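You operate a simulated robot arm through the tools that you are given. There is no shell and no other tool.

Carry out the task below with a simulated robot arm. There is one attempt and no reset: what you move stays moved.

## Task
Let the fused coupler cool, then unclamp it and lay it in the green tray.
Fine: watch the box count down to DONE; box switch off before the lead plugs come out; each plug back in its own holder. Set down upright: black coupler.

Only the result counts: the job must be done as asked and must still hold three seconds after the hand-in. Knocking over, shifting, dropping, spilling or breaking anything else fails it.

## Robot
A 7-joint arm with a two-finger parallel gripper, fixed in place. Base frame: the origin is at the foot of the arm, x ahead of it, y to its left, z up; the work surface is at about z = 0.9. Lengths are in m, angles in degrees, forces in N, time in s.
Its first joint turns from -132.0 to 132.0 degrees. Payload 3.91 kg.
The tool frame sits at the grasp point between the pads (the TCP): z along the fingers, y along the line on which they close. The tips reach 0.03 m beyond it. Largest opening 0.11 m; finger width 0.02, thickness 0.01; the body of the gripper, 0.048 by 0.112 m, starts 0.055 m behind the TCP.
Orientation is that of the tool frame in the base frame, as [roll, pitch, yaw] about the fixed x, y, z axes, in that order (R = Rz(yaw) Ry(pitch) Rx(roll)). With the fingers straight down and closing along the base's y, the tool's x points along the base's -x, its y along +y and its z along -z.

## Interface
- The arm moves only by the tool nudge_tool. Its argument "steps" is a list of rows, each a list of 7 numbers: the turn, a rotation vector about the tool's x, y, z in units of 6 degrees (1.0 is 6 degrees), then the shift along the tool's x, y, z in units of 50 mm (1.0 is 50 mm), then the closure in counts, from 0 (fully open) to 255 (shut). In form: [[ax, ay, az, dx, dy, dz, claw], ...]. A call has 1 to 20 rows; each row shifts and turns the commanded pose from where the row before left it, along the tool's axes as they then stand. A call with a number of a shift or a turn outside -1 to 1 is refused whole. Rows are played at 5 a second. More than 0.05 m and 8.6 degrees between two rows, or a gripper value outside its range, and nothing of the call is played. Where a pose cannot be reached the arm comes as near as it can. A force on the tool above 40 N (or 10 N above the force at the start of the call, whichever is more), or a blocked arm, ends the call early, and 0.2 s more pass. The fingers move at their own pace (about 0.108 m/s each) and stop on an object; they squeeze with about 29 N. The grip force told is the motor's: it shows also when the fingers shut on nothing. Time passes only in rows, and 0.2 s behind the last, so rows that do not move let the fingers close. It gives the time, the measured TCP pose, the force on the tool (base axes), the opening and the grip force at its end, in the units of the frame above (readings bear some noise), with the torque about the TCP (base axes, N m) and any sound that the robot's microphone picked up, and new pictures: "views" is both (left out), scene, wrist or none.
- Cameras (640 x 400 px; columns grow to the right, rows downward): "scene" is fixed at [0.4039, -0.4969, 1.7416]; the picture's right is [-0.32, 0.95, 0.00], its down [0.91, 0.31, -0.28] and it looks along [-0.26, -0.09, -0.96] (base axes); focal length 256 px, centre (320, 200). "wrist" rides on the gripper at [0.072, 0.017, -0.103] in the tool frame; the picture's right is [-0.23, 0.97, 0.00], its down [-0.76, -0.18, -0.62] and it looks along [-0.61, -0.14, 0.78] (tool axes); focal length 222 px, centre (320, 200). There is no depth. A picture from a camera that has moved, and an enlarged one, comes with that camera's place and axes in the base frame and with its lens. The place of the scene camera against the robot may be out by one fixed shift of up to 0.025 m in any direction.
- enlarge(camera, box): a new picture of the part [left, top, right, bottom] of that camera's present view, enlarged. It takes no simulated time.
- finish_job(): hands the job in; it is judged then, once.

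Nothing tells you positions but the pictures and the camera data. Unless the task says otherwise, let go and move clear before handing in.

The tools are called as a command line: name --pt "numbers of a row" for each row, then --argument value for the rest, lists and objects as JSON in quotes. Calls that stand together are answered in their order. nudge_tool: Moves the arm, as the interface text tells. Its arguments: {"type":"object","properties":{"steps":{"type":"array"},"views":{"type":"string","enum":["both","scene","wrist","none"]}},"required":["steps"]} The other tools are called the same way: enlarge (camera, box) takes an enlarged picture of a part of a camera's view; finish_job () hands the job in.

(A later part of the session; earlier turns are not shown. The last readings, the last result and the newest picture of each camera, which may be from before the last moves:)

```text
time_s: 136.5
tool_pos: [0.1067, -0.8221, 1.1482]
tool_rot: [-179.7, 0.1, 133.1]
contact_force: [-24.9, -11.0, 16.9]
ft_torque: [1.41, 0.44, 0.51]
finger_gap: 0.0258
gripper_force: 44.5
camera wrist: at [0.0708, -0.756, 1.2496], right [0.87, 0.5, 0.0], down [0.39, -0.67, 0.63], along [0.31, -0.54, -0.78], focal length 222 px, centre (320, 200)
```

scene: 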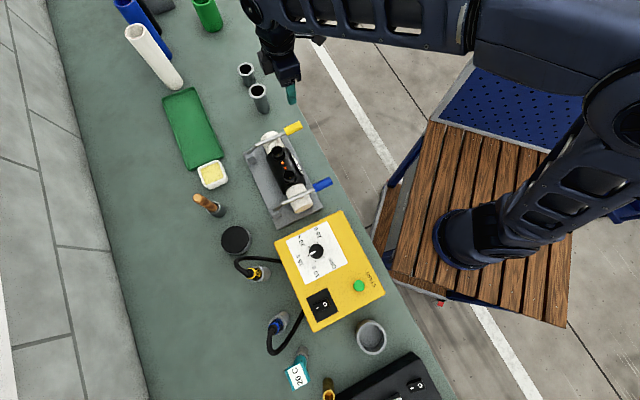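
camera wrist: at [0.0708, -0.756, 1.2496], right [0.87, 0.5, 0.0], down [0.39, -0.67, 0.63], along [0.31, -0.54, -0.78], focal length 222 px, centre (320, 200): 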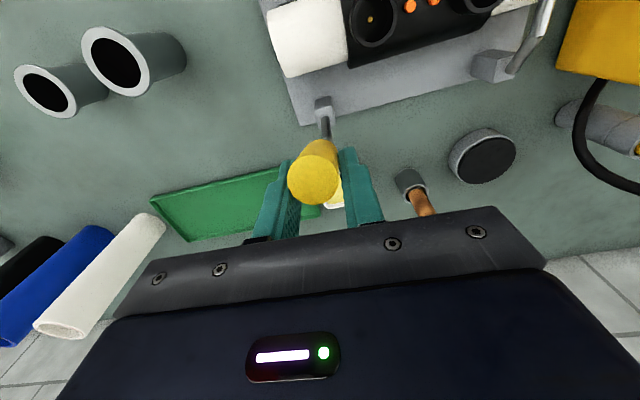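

The lever is close to vertical. I'll relieve the side load and carry it a bit past vertical so it stays open.

nudge_tool --pt "0 0 0 -0.1 -0.04 -0.03 255" --pt "0 0 0 -0.2 -0.005 -0.015 255" --pt "0 0 0 -0.2 0 0 255" --pt "0 0 0 -0.2 0 0.015 255" --pt "0 0 0 -0.2 0 0.03 255" --pt "0 0 0 0 0 0 255" --views "wrist"

enlarge --camera "wrist" --box '[220, 60, 420, 240]'

```text
time_s: 137.9
tool_pos: [0.1405, -0.8556, 1.1469]
tool_rot: [-179.8, 0.1, 133.1]
contact_force: [9.3, 9.3, 12.8]
ft_torque: [0.8, -0.37, -0.01]
finger_gap: 0.0099
gripper_force: 45.6
camera wrist: at [0.1029, -0.7899, 1.2495], right [0.87, 0.5, 0.0], down [0.39, -0.67, 0.63], along [0.31, -0.54, -0.78], focal length 222 px, centre (320, 200)
```

wrist: 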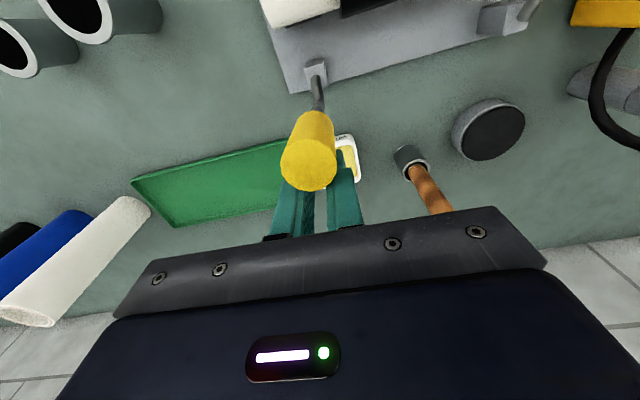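

```text
2.22 times, centred on (320, 150) of wrist
camera zoom: at [0.1029, -0.7899, 1.2495], right [0.87, 0.5, 0.0], down [0.39, -0.67, 0.63], along [0.31, -0.54, -0.78], focal length 494 px, centre (320, 311)
```

zoom: 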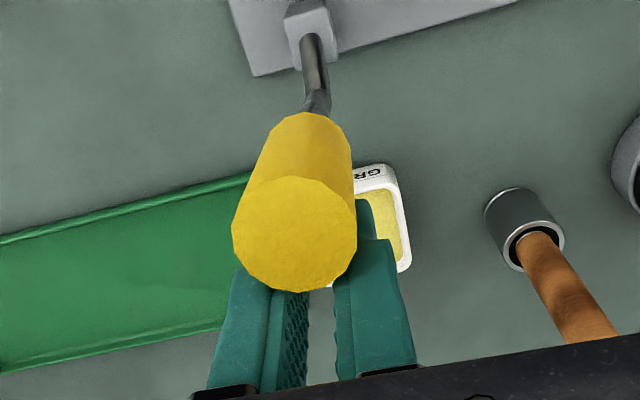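

The fingers slipped past the handle, but the lever is standing about vertical. I'll open the fingers and see whether it stays up.

nudge_tool --pt "0 0 0 0 0 0 110" --pt "0 0 0 0 0 0 110" --pt "0 0 0 0 0 0 110" --views "both"

enlarge --camera "wrist" --box '[220, 60, 420, 240]'

```text
time_s: 138.7
tool_pos: [0.1382, -0.8552, 1.1442]
tool_rot: [-179.7, 0.0, 133.2]
contact_force: [0.6, -0.1, 0.2]
ft_torque: [-0.01, 0.02, -0.01]
finger_gap: 0.0625
gripper_force: 0.1
camera wrist: at [0.1015, -0.7903, 1.2489], right [0.87, 0.5, 0.0], down [0.39, -0.68, 0.62], along [0.31, -0.54, -0.78], focal length 222 px, centre (320, 200)
```

scene: 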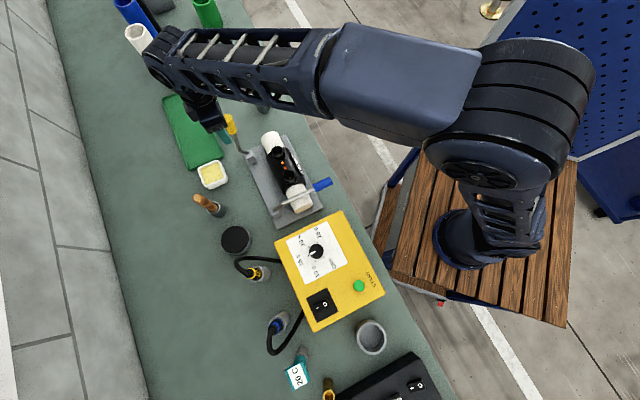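
wrist: 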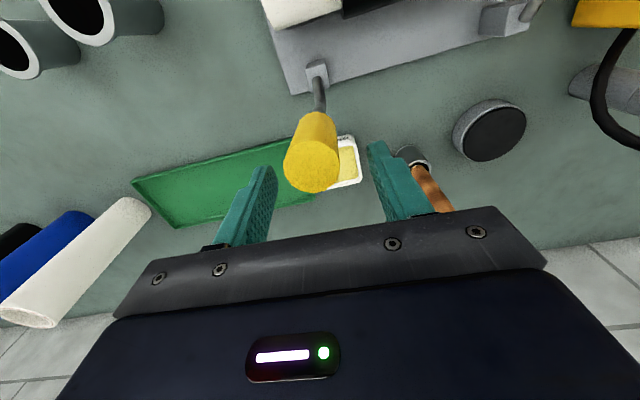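

```text
2.22 times, centred on (320, 150) of wrist
camera zoom: at [0.1015, -0.7903, 1.2489], right [0.87, 0.5, 0.0], down [0.39, -0.68, 0.62], along [0.31, -0.54, -0.78], focal length 494 px, centre (320, 311)
```

zoom: 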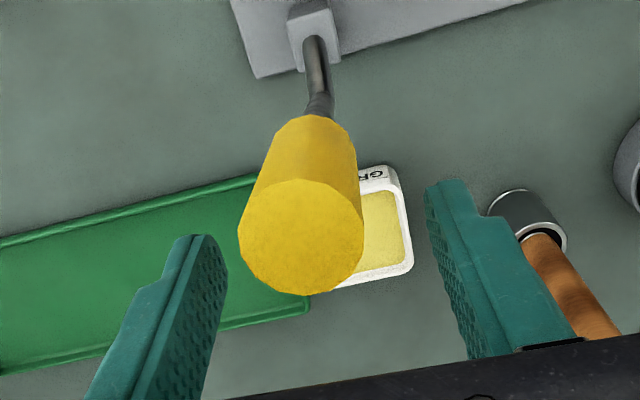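

The yellow lever stays up by itself. I'll lift clear and move over to the blue handle.

nudge_tool --pt "0 0 0 0 0 -0.6 110" --pt "0 0 0 0 0 -0.8 110" --pt "0 0 0 0 0 -0.5 110" --pt "0 0 0 0.648 0.678 0 110" --pt "0 0 0 0.648 0.678 0 110" --pt "0 0 0 0.648 0.678 0 110" --pt "0 0 0 0.648 0.678 0 110" --pt "0 0 0 0.648 0.678 0 110" --pt "0 0 0 0.648 0.678 0 110" --pt "0 0 0 0 0 0 110" --views "both"

enlarge --camera "wrist" --box '[200, 0, 480, 220]'

```text
time_s: 140.9
tool_pos: [0.1547, -0.5754, 1.2409]
tool_rot: [-179.8, 0.0, 133.1]
contact_force: [0.2, -0.6, 0.2]
ft_torque: [0.03, 0.0, 0.02]
finger_gap: 0.0627
gripper_force: 0.0
camera wrist: at [0.1182, -0.5094, 1.3428], right [0.87, 0.5, 0.0], down [0.39, -0.68, 0.62], along [0.31, -0.54, -0.78], focal length 222 px, centre (320, 200)
```

scene: 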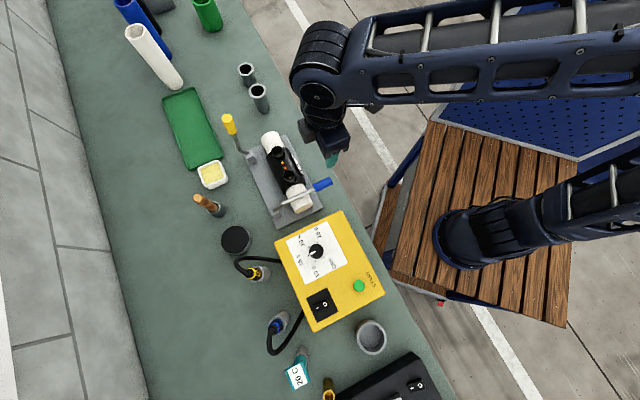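
wrist: 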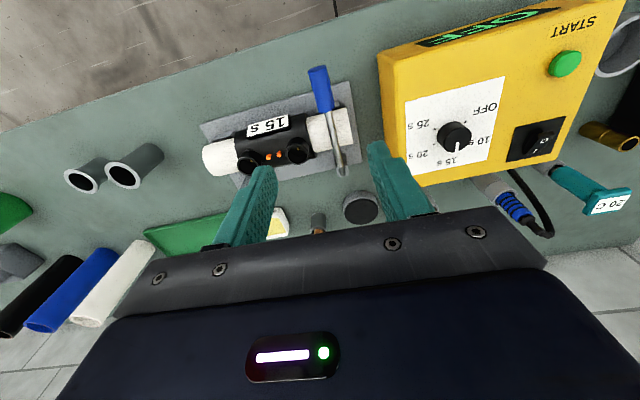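

```text
1.82 times, centred on (340, 110) of wrist
camera zoom: at [0.1182, -0.5094, 1.3428], right [0.87, 0.5, 0.0], down [0.39, -0.68, 0.62], along [0.31, -0.54, -0.78], focal length 404 px, centre (284, 364)
```

zoom: 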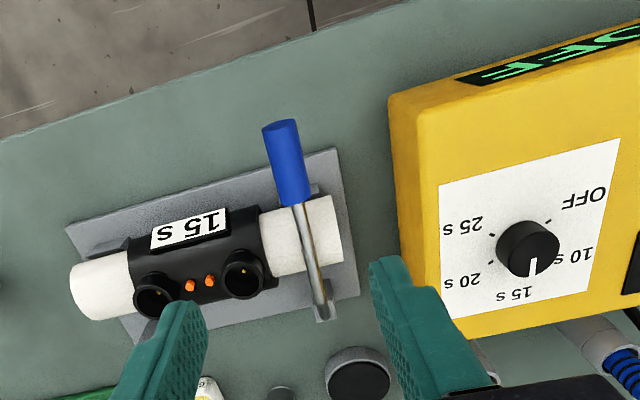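

The display still reads OFF and the blue handle is just below at (0.157, -0.573). I'll shift slightly and go down around it.

nudge_tool --pt "0 0 0 0 0.074 0.9 110" --pt "0 0 0 0 0 0.9 110" --pt "0 0 0 0 0 0.9 110" --pt "0 0 0 0 0 0.8 110" --pt "0 0 0 0 0 0 110" --views "wrist"

enlarge --camera "wrist" --box '[200, 40, 440, 240]'

```text
time_s: 142.1
tool_pos: [0.1565, -0.5727, 1.0658]
tool_rot: [-179.8, 0.1, 133.1]
contact_force: [0.0, -0.3, 0.1]
ft_torque: [0.01, 0.02, -0.04]
finger_gap: 0.0627
gripper_force: 0.1
camera wrist: at [0.1201, -0.5067, 1.1676], right [0.87, 0.5, 0.0], down [0.39, -0.68, 0.62], along [0.31, -0.54, -0.78], focal length 222 px, centre (320, 200)
```

wrist: 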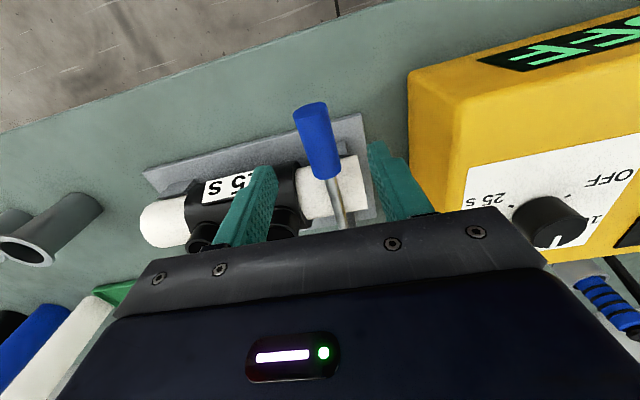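

```text
2.00 times, centred on (320, 140) of wrist
camera zoom: at [0.1201, -0.5067, 1.1676], right [0.87, 0.5, 0.0], down [0.39, -0.68, 0.62], along [0.31, -0.54, -0.78], focal length 444 px, centre (320, 320)
```

zoom: 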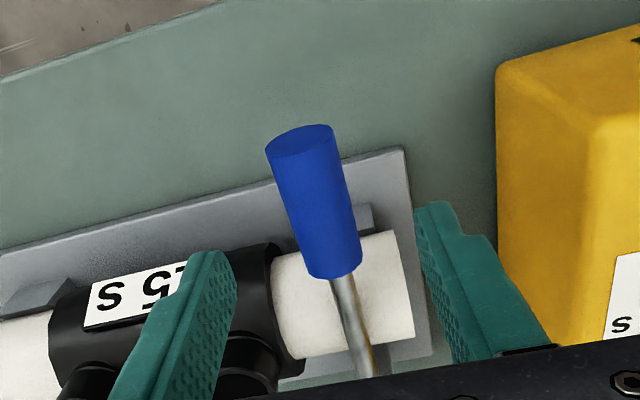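

Same geometry as the yellow one. I'll lower onto the handle and close.

nudge_tool --pt "0 0 0 0.02 -0.02 0.6 110" --pt "0 0 0 0 0 0.66 110" --pt "0 0 0 0 0 0 255" --pt "0 0 0 0 0 0 255" --pt "0 0 0 0 0 0 255" --views "wrist"

```text
time_s: 143.3
tool_pos: [0.1542, -0.5722, 1.0017]
tool_rot: [-179.8, 0.0, 133.1]
contact_force: [-9.5, 0.5, 1.4]
ft_torque: [0.03, -0.03, 0.95]
finger_gap: 0.0262
gripper_force: 45.4
camera wrist: at [0.118, -0.5063, 1.1051], right [0.87, 0.5, 0.0], down [0.39, -0.68, 0.62], along [0.31, -0.54, -0.78], focal length 222 px, centre (320, 200)
```

wrist: 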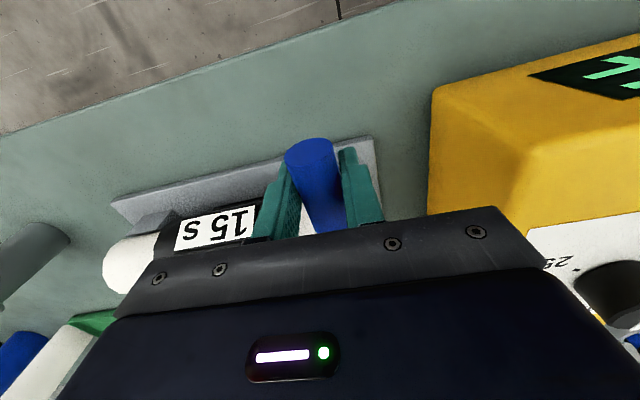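

The blue handle is gripped. I'll swing it up through the first half of the arc.

nudge_tool --pt "0 0 0 -0.05 -0.005 -0.287 255" --pt "0 0 0 -0.075 0.002 -0.282 255" --pt "0 0 0 -0.099 0.002 -0.274 255" --pt "0 0 0 -0.123 0.003 -0.264 255" --pt "0 0 0 -0.145 0.003 -0.253 255" --pt "0 0 0 -0.167 0.004 -0.239 255" --pt "0 0 0 -0.187 0.004 -0.224 255" --pt "0 0 0 -0.206 0.005 -0.206 255" --pt "0 0 0 0 0 0 255" --views "wrist"

```text
time_s: 145.3
tool_pos: [0.1942, -0.6103, 1.1037]
tool_rot: [-179.8, 0.0, 133.2]
contact_force: [12.3, 19.8, -5.0]
ft_torque: [1.64, 0.18, 0.96]
finger_gap: 0.026
gripper_force: 44.9
camera wrist: at [0.1561, -0.5447, 1.2069], right [0.87, 0.5, 0.0], down [0.39, -0.68, 0.62], along [0.31, -0.54, -0.78], focal length 222 px, centre (320, 200)
```

wrist: 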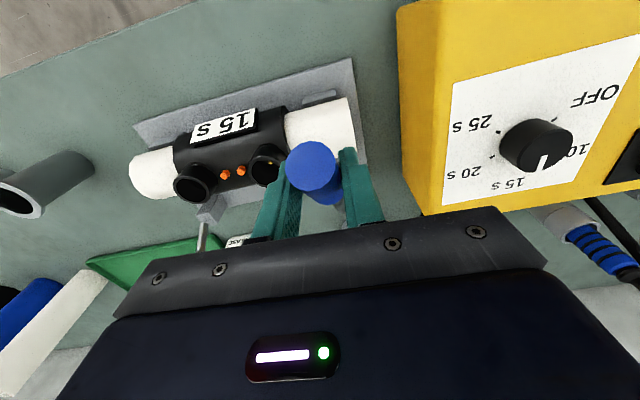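

It's rising well. I'll relieve the side load and continue to vertical.

nudge_tool --pt "0 0 0 0 0.035 0 255" --pt "0 0 0 -0.223 0.008 -0.188 255" --pt "0 0 0 -0.238 0.008 -0.168 255" --pt "0 0 0 -0.252 0.008 -0.146 255" --pt "0 0 0 -0.264 0.008 -0.124 255" --pt "0 0 0 0 0 0 255" --views "none"

```text
time_s: 146.7
tool_pos: [0.2276, -0.6454, 1.1357]
tool_rot: [-179.8, 0.0, 133.1]
contact_force: [-15.7, -1.0, 1.9]
ft_torque: [1.63, 0.32, 0.75]
finger_gap: 0.0262
gripper_force: 45.5
```

nudge_tool --pt "0 0 0 -0.274 -0.015 -0.1 255" --pt "0 0 0 -0.281 0.003 -0.076 255" --pt "0 0 0 -0.287 0.003 -0.051 255" --pt "0 0 0 -0.29 0.003 -0.03 255" --pt "0 0 0 0 0 0 255" --views "both"

enlarge --camera "wrist" --box '[220, 60, 420, 240]'

```text
time_s: 147.9
tool_pos: [0.2685, -0.6856, 1.1487]
tool_rot: [-179.7, 0.0, 133.1]
contact_force: [4.2, 14.2, 1.4]
ft_torque: [1.56, 0.24, 0.08]
finger_gap: 0.0258
gripper_force: 44.9
camera wrist: at [0.2308, -0.6197, 1.2508], right [0.87, 0.5, 0.0], down [0.39, -0.68, 0.62], along [0.31, -0.54, -0.78], focal length 222 px, centre (320, 200)
```

scene: 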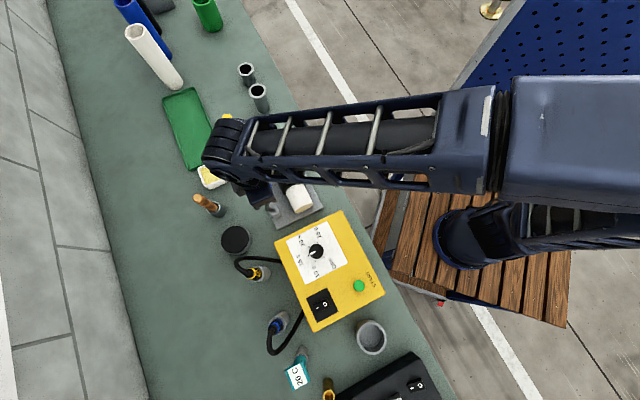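
wrist: 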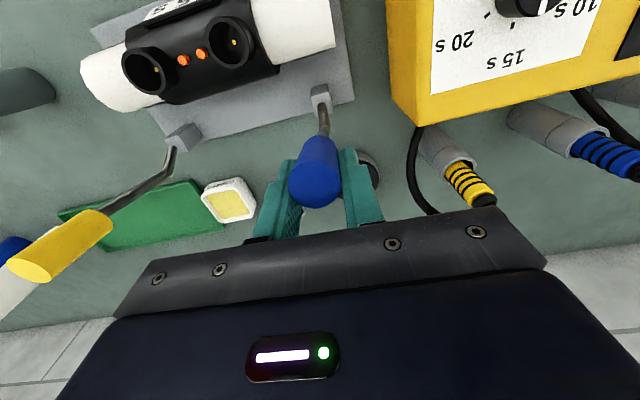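

```text
2.22 times, centred on (320, 150) of wrist
camera zoom: at [0.2308, -0.6197, 1.2508], right [0.87, 0.5, 0.0], down [0.39, -0.68, 0.62], along [0.31, -0.54, -0.78], focal length 494 px, centre (320, 311)
```

zoom: 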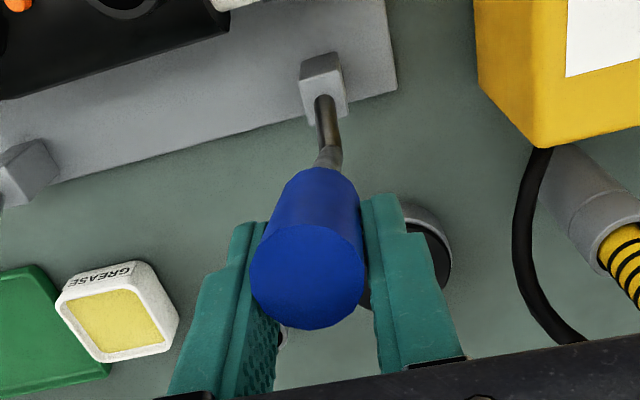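

The blue lever is now about upright, like the yellow one. I'll nudge it just past vertical and release.

nudge_tool --pt "0 0 0 -0.15 0.01 0 255" --pt "0 0 0 -0.15 0 0.01 255" --pt "0 0 0 0 0 0 110" --pt "0 0 0 0 0 0 110" --pt "0 0 0 0 0 0 110" --views "wrist"

enlarge --camera "wrist" --box '[220, 60, 420, 240]'

```text
time_s: 149.1
tool_pos: [0.2772, -0.6965, 1.1484]
tool_rot: [-179.8, 0.0, 133.1]
contact_force: [-0.2, 0.7, 0.2]
ft_torque: [0.04, -0.01, 0.01]
finger_gap: 0.0628
gripper_force: 0.1
camera wrist: at [0.2405, -0.6306, 1.2504], right [0.87, 0.5, 0.0], down [0.39, -0.68, 0.62], along [0.31, -0.54, -0.78], focal length 222 px, centre (320, 200)
```

wrist: 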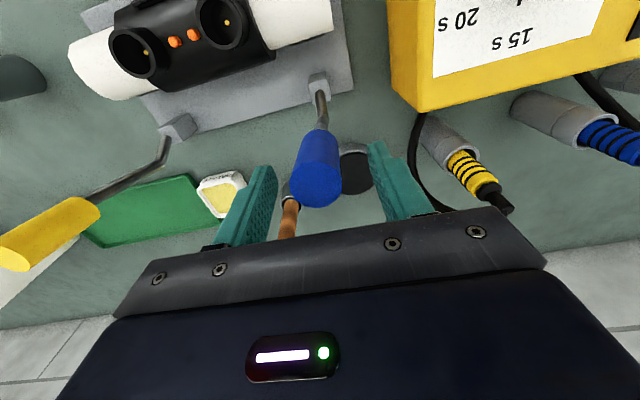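

```text
2.22 times, centred on (320, 150) of wrist
camera zoom: at [0.2405, -0.6306, 1.2504], right [0.87, 0.5, 0.0], down [0.39, -0.68, 0.62], along [0.31, -0.54, -0.78], focal length 494 px, centre (320, 311)
```

zoom: 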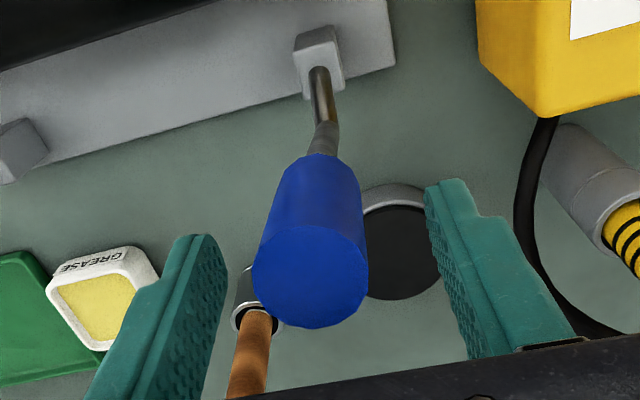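

Both levers stand open on their own. I'll lift clear and look at the freed coupler from above.

nudge_tool --pt "0 0 0 0 0 -0.6 110" --pt "0 0 0 0 0 -0.8 110" --pt "0 0 0 0 0 -0.8 110" --pt "0 0 0 0.9 -0.3 0 0" --pt "0 0 0 0.9 -0.3 0 0" --pt "0 0 0 0.9 -0.3 0 0" --pt "0 0 0 0.3 -0.9 0 0" --pt "0 0 0 0 0 0 0" --views "both"

enlarge --camera "wrist" --box '[180, 20, 480, 240]'

enlarge --camera "scene" --box '[150, 70, 350, 230]'

```text
time_s: 150.9
tool_pos: [0.108, -0.6483, 1.2575]
tool_rot: [-179.7, 0.0, 133.1]
contact_force: [0.4, 0.5, -0.2]
ft_torque: [0.03, -0.01, 0.0]
finger_gap: 0.1102
gripper_force: 0.1
camera wrist: at [0.0716, -0.582, 1.3605], right [0.87, 0.5, 0.0], down [0.39, -0.68, 0.62], along [0.31, -0.54, -0.78], focal length 222 px, centre (320, 200)
```

scene: 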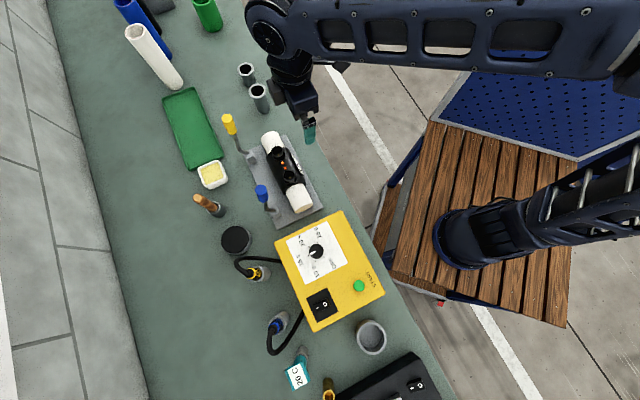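
wrist: 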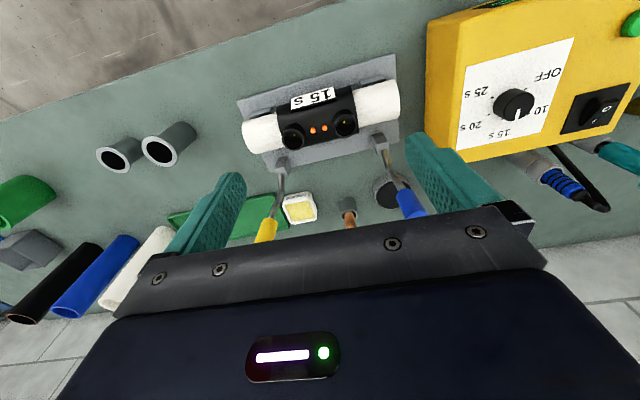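

```text
1.82 times, centred on (330, 130) of wrist
camera zoom: at [0.0716, -0.582, 1.3605], right [0.87, 0.5, 0.0], down [0.39, -0.68, 0.62], along [0.31, -0.54, -0.78], focal length 404 px, centre (302, 327)
```

zoom: 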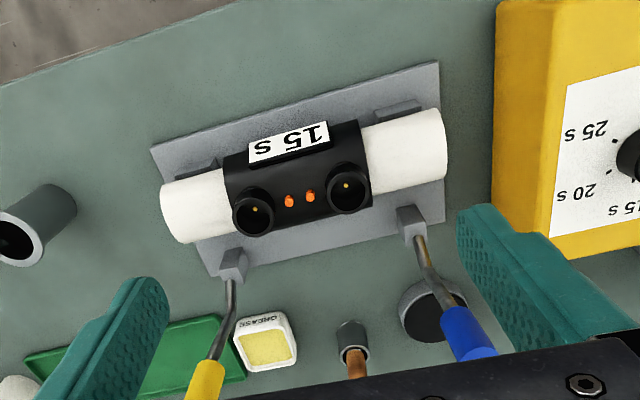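

```text
2.50 times, centred on (250, 150) of scene
camera zoom: at [0.4039, -0.4969, 1.7416], right [-0.32, 0.95, 0.0], down [0.91, 0.31, -0.28], along [-0.26, -0.09, -0.96], focal length 641 px, centre (495, 325)
```

zoom: 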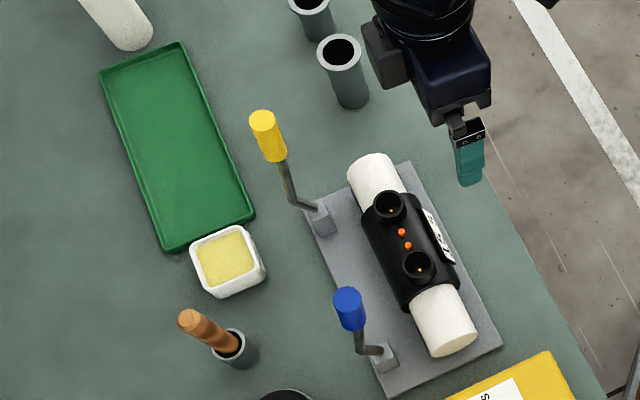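

Both levers are up and the coupler is free. The tray's centre is about 1.1 m from the base, beyond the stated reach with the tool straight down, so I'll test with an empty gripper how far I can get there.

nudge_tool --pt "0 0 -1 0 0 0 0" --pt "0 0 -1 0 0 0 0" --pt "0 0 -1 0 0 0 0" --pt "0 0 -1 0 0 0 0" --pt "0 0 -1 0 0 0 0" --pt "0 0 -1 0 0 0 0" --pt "0 0 -1 0 0 0 0" --pt "0 0 -1 0 0 0 0" --pt "0 0 -1 0 0 0 0" --pt "0 0 -1 0 0 0 0" --pt "0 0 -1 0 0 0 0" --pt "0 0 -1 0 0 0 0" --pt "0 0 -1 0 0 0 0" --pt "0 0 -1 0 0 0 0" --pt "0 0 -1 0 0 0 0" --pt "0 0 0 0 0 0 0" --views "wrist"

enlarge --camera "wrist" --box '[180, 20, 480, 240]'

```text
time_s: 154.3
tool_pos: [0.1092, -0.6478, 1.2574]
tool_rot: [-179.9, -0.2, -136.8]
contact_force: [0.3, 0.1, 0.3]
ft_torque: [0.01, -0.03, 0.01]
finger_gap: 0.11
gripper_force: 0.1
camera wrist: at [0.0449, -0.6841, 1.361], right [-0.5, 0.87, 0.0], down [0.68, 0.39, 0.62], along [0.54, 0.31, -0.78], focal length 222 px, centre (320, 200)
```

wrist: 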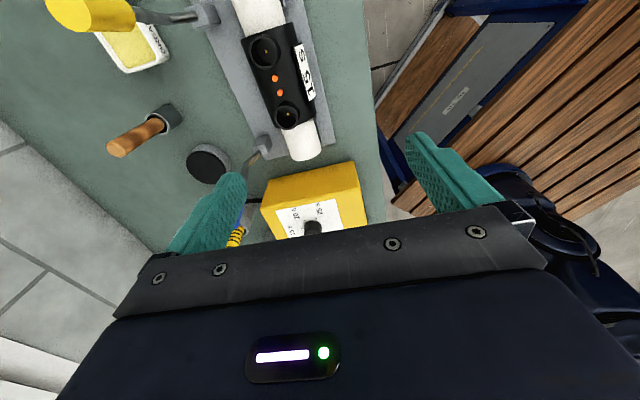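

```text
1.82 times, centred on (330, 130) of wrist
camera zoom: at [0.0449, -0.6841, 1.361], right [-0.5, 0.87, 0.0], down [0.68, 0.39, 0.62], along [0.54, 0.31, -0.78], focal length 404 px, centre (302, 327)
```

zoom: 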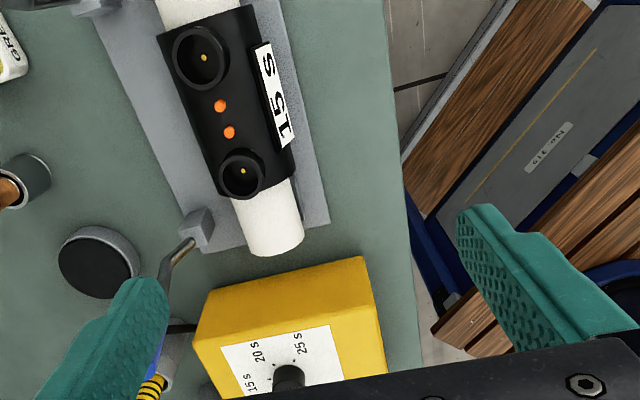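

nudge_tool --pt "0 0 0 0.69 -0.592 0 0" --pt "0 0 0 0.69 -0.592 0 0" --pt "0 0 0 0.69 -0.592 0 0" --pt "0 0 0 0.69 -0.592 0 0" --pt "0 0 0 0.69 -0.592 0 0" --pt "0 0 0 0.69 -0.592 0 0" --pt "0 0 0 0.69 -0.592 0 0" --pt "0 0 0 0.69 -0.592 0 0" --pt "0 0 0 0.69 -0.592 0 0" --pt "0 0 0 0 0 0 0" --views "both"

```text
time_s: 156.5
tool_pos: [0.0647, -1.0355, 1.2562]
tool_rot: [-180.0, -0.2, -137.0]
contact_force: [0.2, -0.4, -0.6]
ft_torque: [-0.02, -0.02, 0.03]
finger_gap: 0.11
gripper_force: 0.0
out of reach, approached as far as the arm can: row 9
camera wrist: at [0.0012, -1.0711, 1.358], right [-0.5, 0.87, 0.0], down [0.68, 0.39, 0.62], along [0.54, 0.31, -0.78], focal length 222 px, centre (320, 200)
```

scene: 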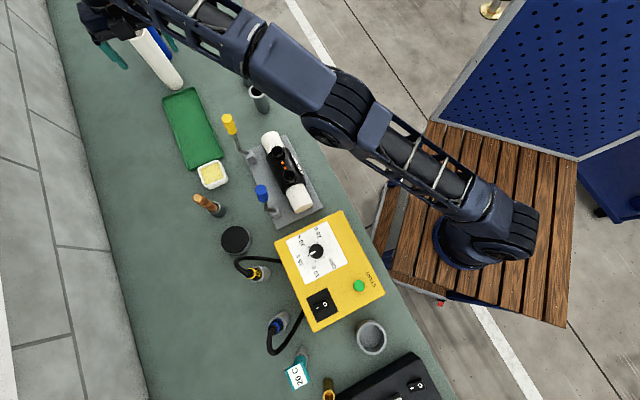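
wrist: 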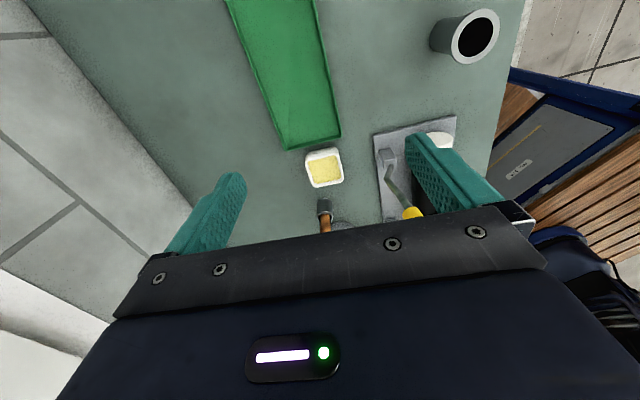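

Straight down I can reach 1.04 m at this height, but lower down it would be less. I'll tilt the fingers outward, as I would when holding the coupler, and test whether that gets the tool over the tray's centre.

nudge_tool --pt "0.933 0 0 0 0 0 0" --pt "0.933 0 0 0 0 0 0" --pt "0.933 0 0 0 0 0 0" --pt "0.933 0 0 0 0 0 0" --pt "0.933 0 0 0 0 0 0" --pt "0 0.833 0 0 0 0 0" --pt "0 0.833 0 0 0 0 0" --pt "0 0.833 0 0 0 0 0" --pt "0 0 0 0 0 0 0" --views "both"

```text
time_s: 158.5
tool_pos: [0.0663, -1.0346, 1.2544]
tool_rot: [-151.1, -13.5, -144.1]
contact_force: [-0.7, 0.3, 0.7]
ft_torque: [-0.01, -0.01, 0.0]
finger_gap: 0.1101
gripper_force: 0.0
camera wrist: at [-0.0133, -1.0111, 1.3516], right [-0.41, 0.76, -0.51], down [0.63, 0.64, 0.44], along [0.66, -0.14, -0.74], focal length 222 px, centre (320, 200)
```

scene: 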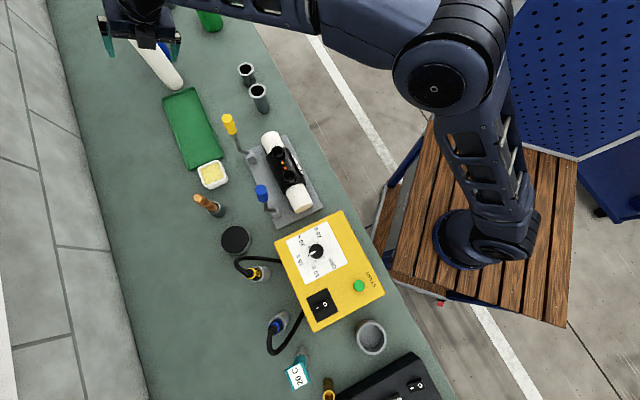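
wrist: 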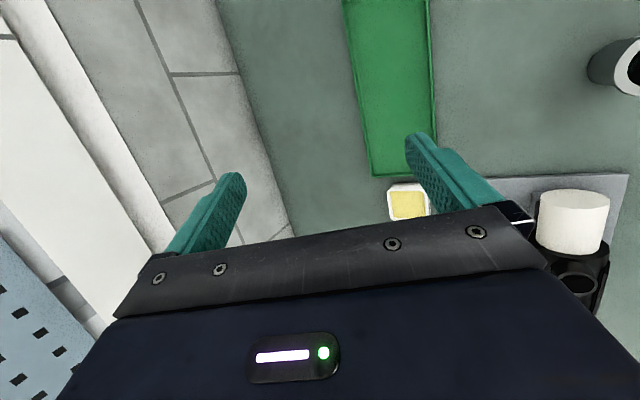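

nudge_tool --pt "0 0 0 -0.056 0.235 0.794 0" --pt "0 0 0 -0.056 0.235 0.794 0" --pt "0 0 0 -0.056 0.235 0.794 0" --pt "0 0 0 -0.056 0.235 0.794 0" --pt "0 0 0 -0.056 0.235 0.794 0" --pt "0 0 0 0 0 0 0" --views "both"

```text
time_s: 159.9
tool_pos: [0.066, -1.0898, 1.0545]
tool_rot: [-151.0, -13.4, -144.1]
contact_force: [0.6, -0.9, -0.1]
ft_torque: [0.03, 0.01, 0.0]
finger_gap: 0.1103
gripper_force: 0.0
camera wrist: at [-0.0142, -1.0664, 1.1506], right [-0.41, 0.76, -0.51], down [0.63, 0.64, 0.44], along [0.66, -0.14, -0.74], focal length 222 px, centre (320, 200)
```

scene: 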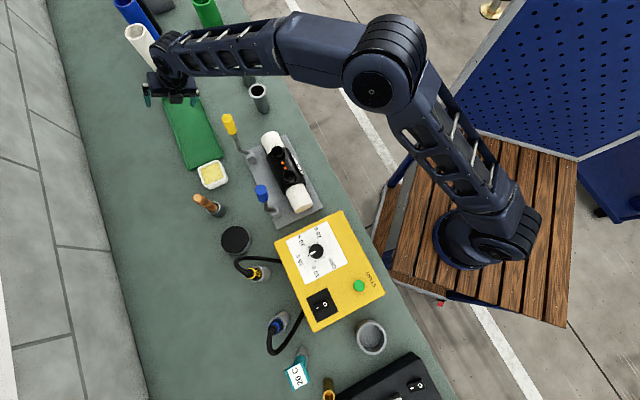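
wrist: 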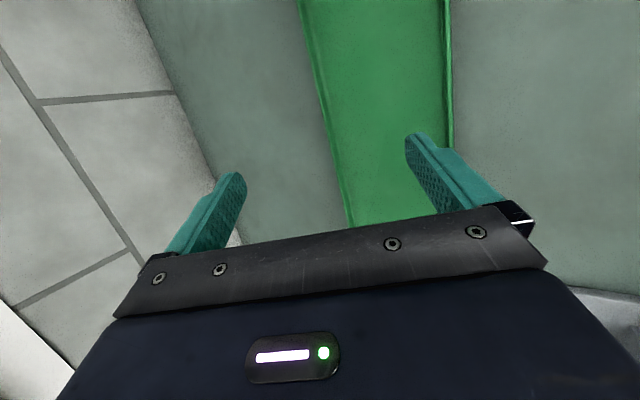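

That works: tilted, I can reach over the tray's centre, and the forearm stays clear of the levers. I'll test a bit lower too.

nudge_tool --pt "0 0 0 -0.137 0.281 0.51 0" --pt "0 0 0 -0.137 0.281 0.51 0" --pt "0 0 0 0 0 0 0" --views "wrist"

```text
time_s: 160.7
tool_pos: [0.0647, -1.0915, 0.9939]
tool_rot: [-151.1, -13.5, -144.1]
contact_force: [-0.3, -0.3, 0.9]
ft_torque: [0.02, -0.02, 0.0]
finger_gap: 0.1099
gripper_force: 0.0
camera wrist: at [-0.014, -1.0663, 1.09], right [-0.41, 0.76, -0.51], down [0.63, 0.64, 0.44], along [0.66, -0.14, -0.74], focal length 222 px, centre (320, 200)
```

wrist: 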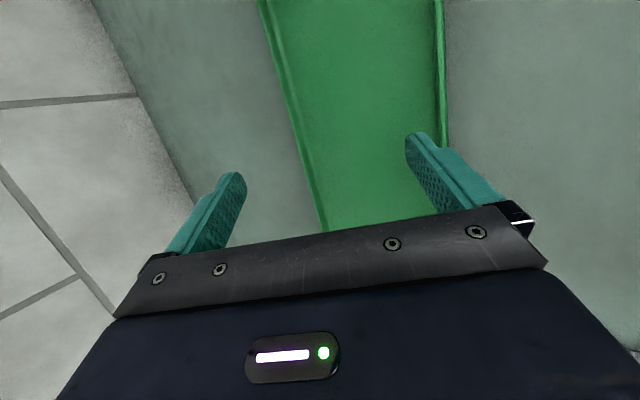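

The tilted reach works well past what's needed. I'll back out upward and adjust the tilt to about 22° in each direction for picking up.

nudge_tool --pt "0 0 0 0.206 -0.422 -0.767 0" --pt "0 0 0 0.206 -0.422 -0.767 0" --pt "0 0 0 0.206 -0.422 -0.767 0" --pt "0 0 0 0.206 -0.422 -0.767 0" --pt "0 0 0 0.206 -0.422 -0.767 0" --pt "0 0 0 0.206 -0.422 -0.767 0" --pt "0 -0.833 0 0 0 0 0" --pt "0 -0.833 0 0 0 0 0" --pt "0 -0.833 0 0 0 0 0" --pt "-1 0 0 0 0 0 0" --pt "0 0.917 0 0 0 0 0" --pt "0 0.917 0 0 0 0 0" --pt "0 0.917 0 0 0 0 0" --pt "0 0.917 0 0 0 0 0" --pt "0 0 0 0 0 0 0" --views "scene"

```text
time_s: 163.9
tool_pos: [0.0656, -1.0891, 1.2649]
tool_rot: [-156.5, -20.6, -145.5]
contact_force: [-0.9, -1.0, 0.0]
ft_torque: [-0.05, 0.01, -0.01]
finger_gap: 0.11
gripper_force: 0.0
```

scene: 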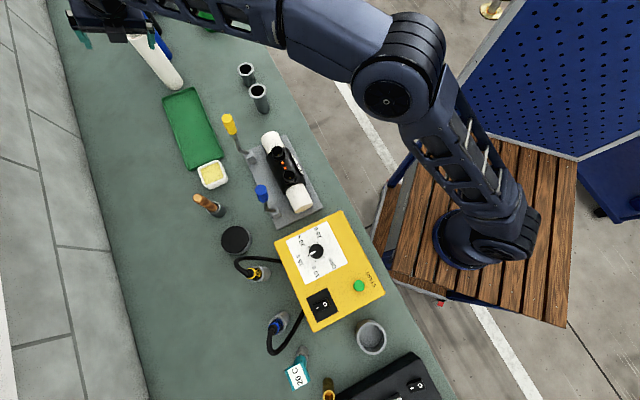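

nudge_tool --pt "0 0 0 -0.567 0.488 -0.4447 0" --pt "0 0 0 -0.567 0.488 -0.4447 0" --pt "0 0 0 -0.567 0.488 -0.4447 0" --pt "0 0 0 -0.567 0.488 -0.4447 0" --pt "0 0 0 -0.567 0.488 -0.4447 0" --pt "0 0 0 -0.567 0.488 -0.4447 0" --pt "0 0 0 -0.567 0.488 -0.4447 0" --pt "0 0 0 -0.567 0.488 -0.4447 0" --pt "0 0 0 -0.567 0.488 -0.4447 0" --pt "0 0 0 -0.567 0.488 -0.4447 0" --pt "0 0 0 -0.567 0.488 -0.4447 0" --pt "0 0 0 0 0 0 0" --views "both"

enlarge --camera "wrist" --box '[180, 0, 480, 240]'

```text
time_s: 166.5
tool_pos: [0.1448, -0.6186, 1.2652]
tool_rot: [-156.5, -20.6, -145.5]
contact_force: [-0.4, 0.3, 0.3]
ft_torque: [-0.01, 0.0, 0.0]
finger_gap: 0.1099
gripper_force: 0.1
camera wrist: at [0.0829, -0.5903, 1.3719], right [-0.44, 0.78, -0.44], down [0.72, 0.6, 0.33], along [0.53, -0.17, -0.83], focal length 222 px, centre (320, 200)
```

scene: 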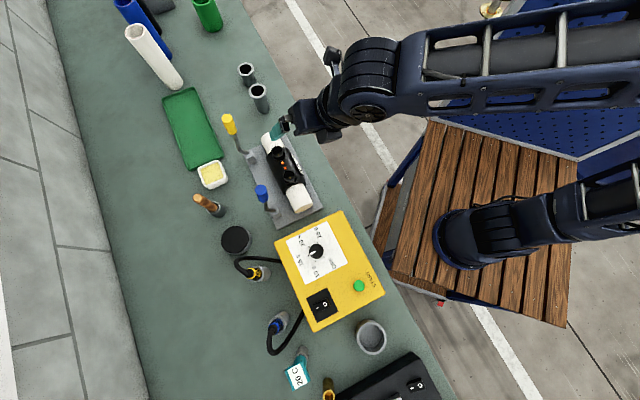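
wrist: 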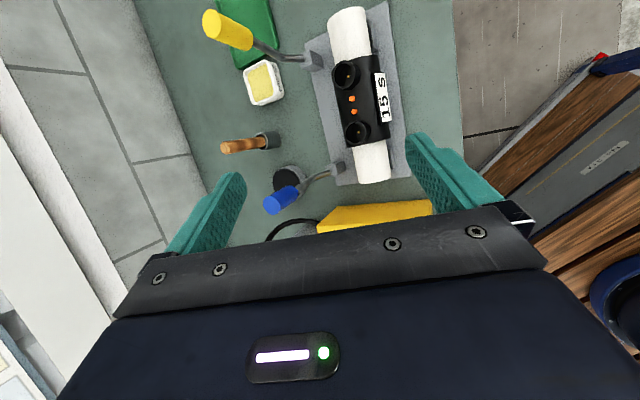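

```text
1.67 times, centred on (330, 120) of wrist
camera zoom: at [0.0829, -0.5903, 1.3719], right [-0.44, 0.78, -0.44], down [0.72, 0.6, 0.33], along [0.53, -0.17, -0.83], focal length 370 px, centre (303, 333)
```

zoom: 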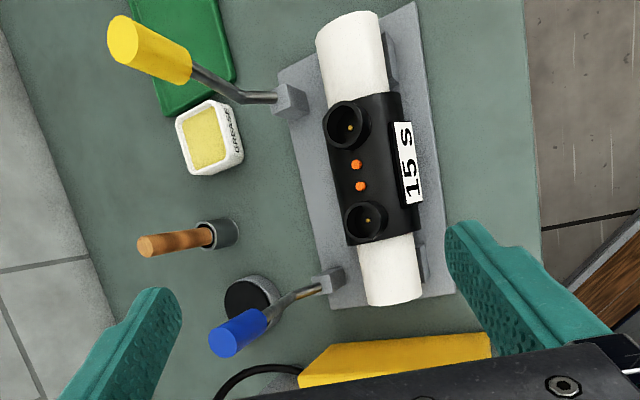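

The tool is well posed above the coupler. I'll lower to a point on the tilted approach line, about 0.1 m short of the grip.

nudge_tool --pt "0 0 0 -0.256 0.271 0.802 0" --pt "0 0 0 -0.256 0.271 0.802 0" --pt "0 0 0 -0.256 0.271 0.802 0" --pt "0 0 0 -0.256 0.271 0.802 0" --pt "0 0 0 -0.256 0.271 0.802 0" --pt "0 0 0 0 0 0 0" --views "both"

enlarge --camera "wrist" --box '[180, 40, 480, 240]'

```text
time_s: 167.9
tool_pos: [0.1436, -0.6392, 1.0458]
tool_rot: [-156.4, -20.5, -145.6]
contact_force: [-0.1, 1.2, -0.6]
ft_torque: [-0.06, 0.01, -0.02]
finger_gap: 0.11
gripper_force: 0.0
camera wrist: at [0.0811, -0.612, 1.1509], right [-0.44, 0.78, -0.44], down [0.72, 0.6, 0.33], along [0.53, -0.17, -0.83], focal length 222 px, centre (320, 200)
```

scene: 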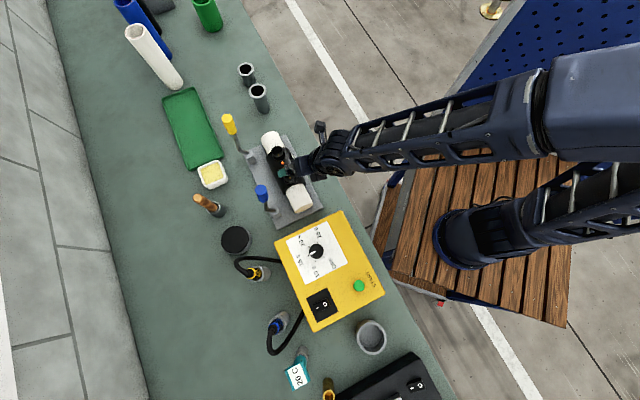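
wrist: 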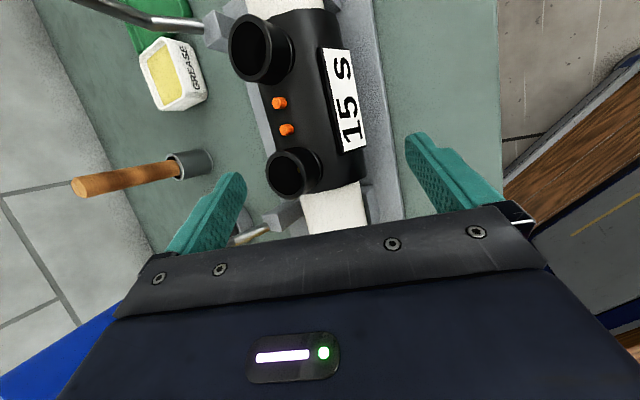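

```text
2.00 times, centred on (330, 140) of wrist
camera zoom: at [0.0811, -0.612, 1.1509], right [-0.44, 0.78, -0.44], down [0.72, 0.6, 0.33], along [0.53, -0.17, -0.83], focal length 444 px, centre (300, 320)
```

zoom: 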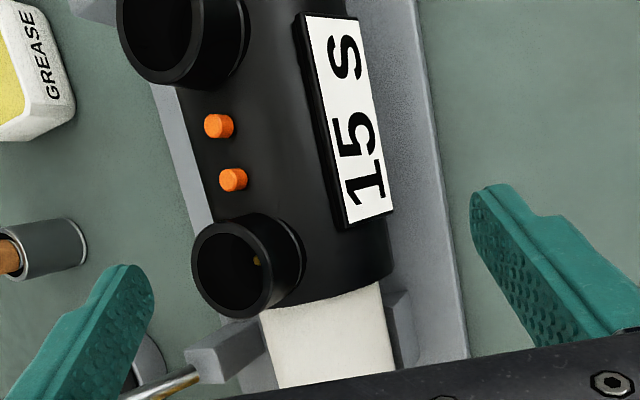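

The coupler centre is on my approach line. I'll check its diameter and the space around it more closely before advancing.

enlarge --camera "wrist" --box '[220, 40, 420, 210]'

enlarge --camera "scene" --box '[235, 115, 335, 235]'

```text
2.35 times, centred on (320, 125) of wrist
camera zoom: at [0.0811, -0.612, 1.1509], right [-0.44, 0.78, -0.44], down [0.72, 0.6, 0.33], along [0.53, -0.17, -0.83], focal length 523 px, centre (320, 376)
```

zoom: 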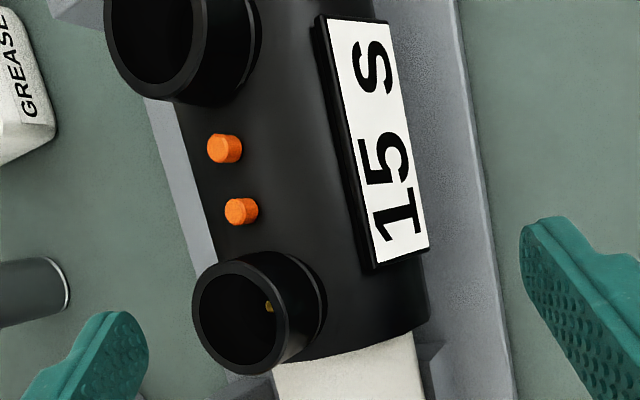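

```text
3.33 times, centred on (285, 175) of scene
camera zoom: at [0.4039, -0.4969, 1.7416], right [-0.32, 0.95, 0.0], down [0.91, 0.31, -0.28], along [-0.26, -0.09, -0.96], focal length 854 px, centre (437, 283)
```

zoom: 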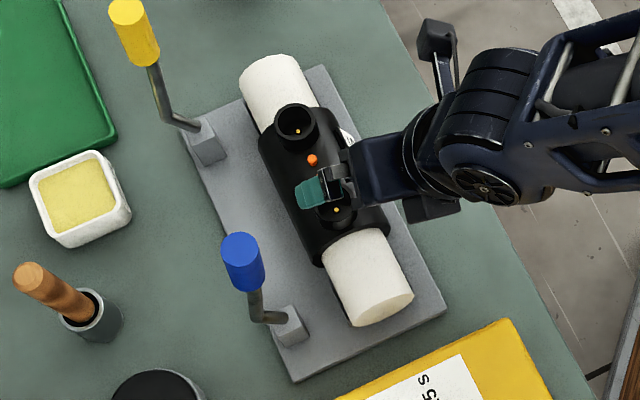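

The body is about 75 mm across, so the open fingers have 17 mm to spare on each side. I'll advance along the tool axis most of the way and check again.

nudge_tool --pt "0 0 0 0 0 0.4 0" --pt "0 0 0 0 0 0.4 0" --pt "0 0 0 0 0 0.4 0" --pt "0 0 0 0 0 0 0" --views "both"

enlarge --camera "wrist" --box '[180, 20, 480, 240]'

```text
time_s: 168.9
tool_pos: [0.1413, -0.672, 0.9935]
tool_rot: [-156.5, -20.4, -145.5]
contact_force: [-0.9, 0.5, 1.3]
ft_torque: [0.02, 0.01, -0.01]
finger_gap: 0.1098
gripper_force: 0.1
camera wrist: at [0.0789, -0.644, 1.1006], right [-0.44, 0.78, -0.44], down [0.72, 0.6, 0.33], along [0.53, -0.17, -0.83], focal length 222 px, centre (320, 200)
```

scene: 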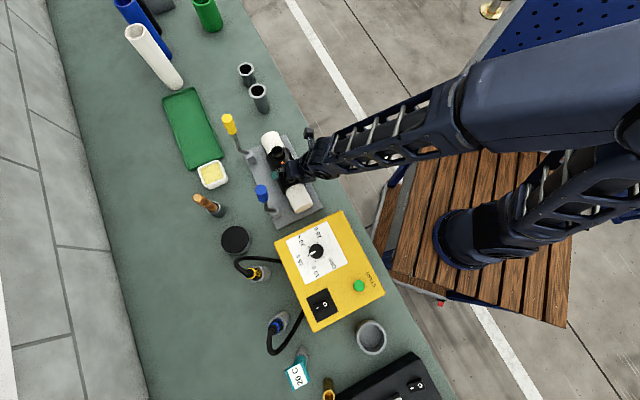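
wrist: 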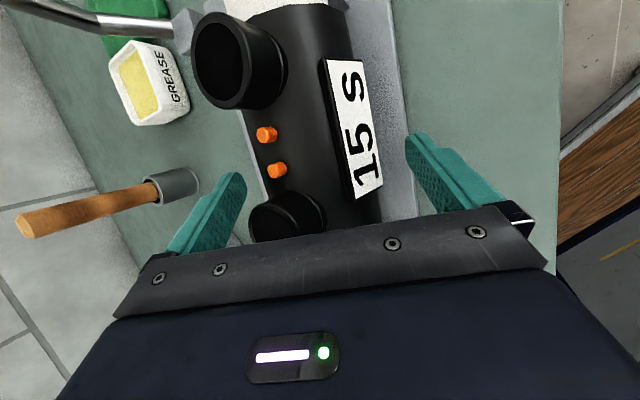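

```text
1.82 times, centred on (330, 130) of wrist
camera zoom: at [0.0789, -0.644, 1.1006], right [-0.44, 0.78, -0.44], down [0.72, 0.6, 0.33], along [0.53, -0.17, -0.83], focal length 404 px, centre (302, 327)
```

zoom: 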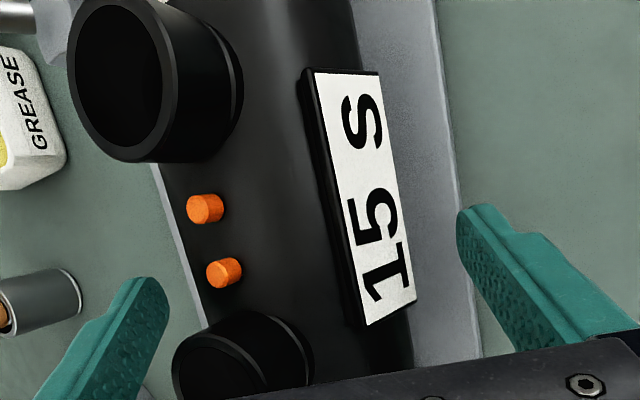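

The near socket would come close to the palm at this tilt. I'll back off, reduce the lengthwise tilt a little, and approach again slightly toward the yellow end.

nudge_tool --pt "0 0 0 0 0 -0.8 0" --pt "0 0 0 0 0 -0.8 0" --pt "0 -0.917 0 0 0 0 0" --pt "0 -0.917 0 0 0 0 0" --pt "0 -0.917 0 0 0 0 0" --pt "0 -0.917 0 0 0 0 0" --pt "0.5 0 0 0 0 0 0" --pt "0 0.833 0 0 0 0 0" --pt "0 0.833 0 0 0 0 0" --pt "0 0.833 0 0 0 0 0" --pt "0 0 0 0.44 0.134 0.58 0" --pt "0 0 0 0 0 0 0" --views "both"

enlarge --camera "wrist" --box '[180, 20, 480, 240]'

```text
time_s: 171.5
tool_pos: [0.1243, -0.6523, 1.0394]
tool_rot: [-154.1, -13.8, -143.4]
contact_force: [-0.3, -1.2, 0.1]
ft_torque: [-0.04, -0.01, 0.0]
finger_gap: 0.1099
gripper_force: 0.2
camera wrist: at [0.0488, -0.632, 1.139], right [-0.43, 0.77, -0.47], down [0.65, 0.62, 0.44], along [0.63, -0.12, -0.77], focal length 222 px, centre (320, 200)
```

scene: 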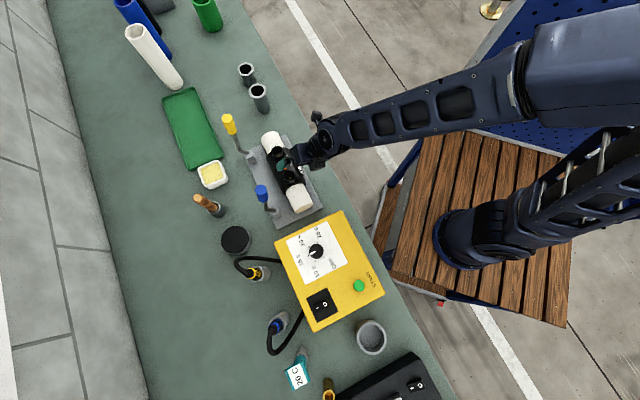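
wrist: 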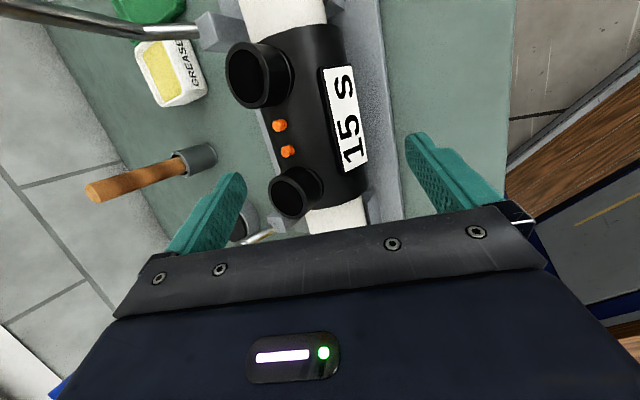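

```text
1.82 times, centred on (330, 130) of wrist
camera zoom: at [0.0488, -0.632, 1.139], right [-0.43, 0.77, -0.47], down [0.65, 0.62, 0.44], along [0.63, -0.12, -0.77], focal length 404 px, centre (302, 327)
```

zoom: 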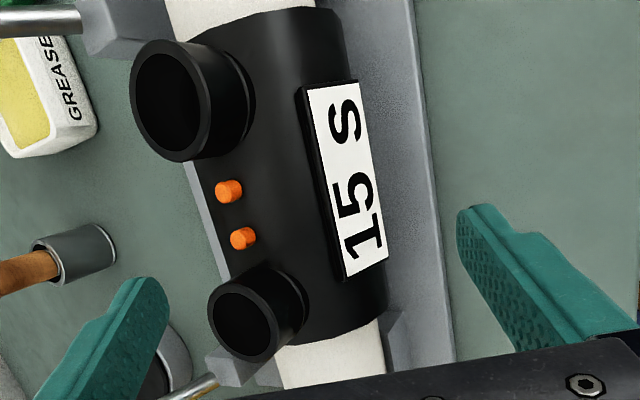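

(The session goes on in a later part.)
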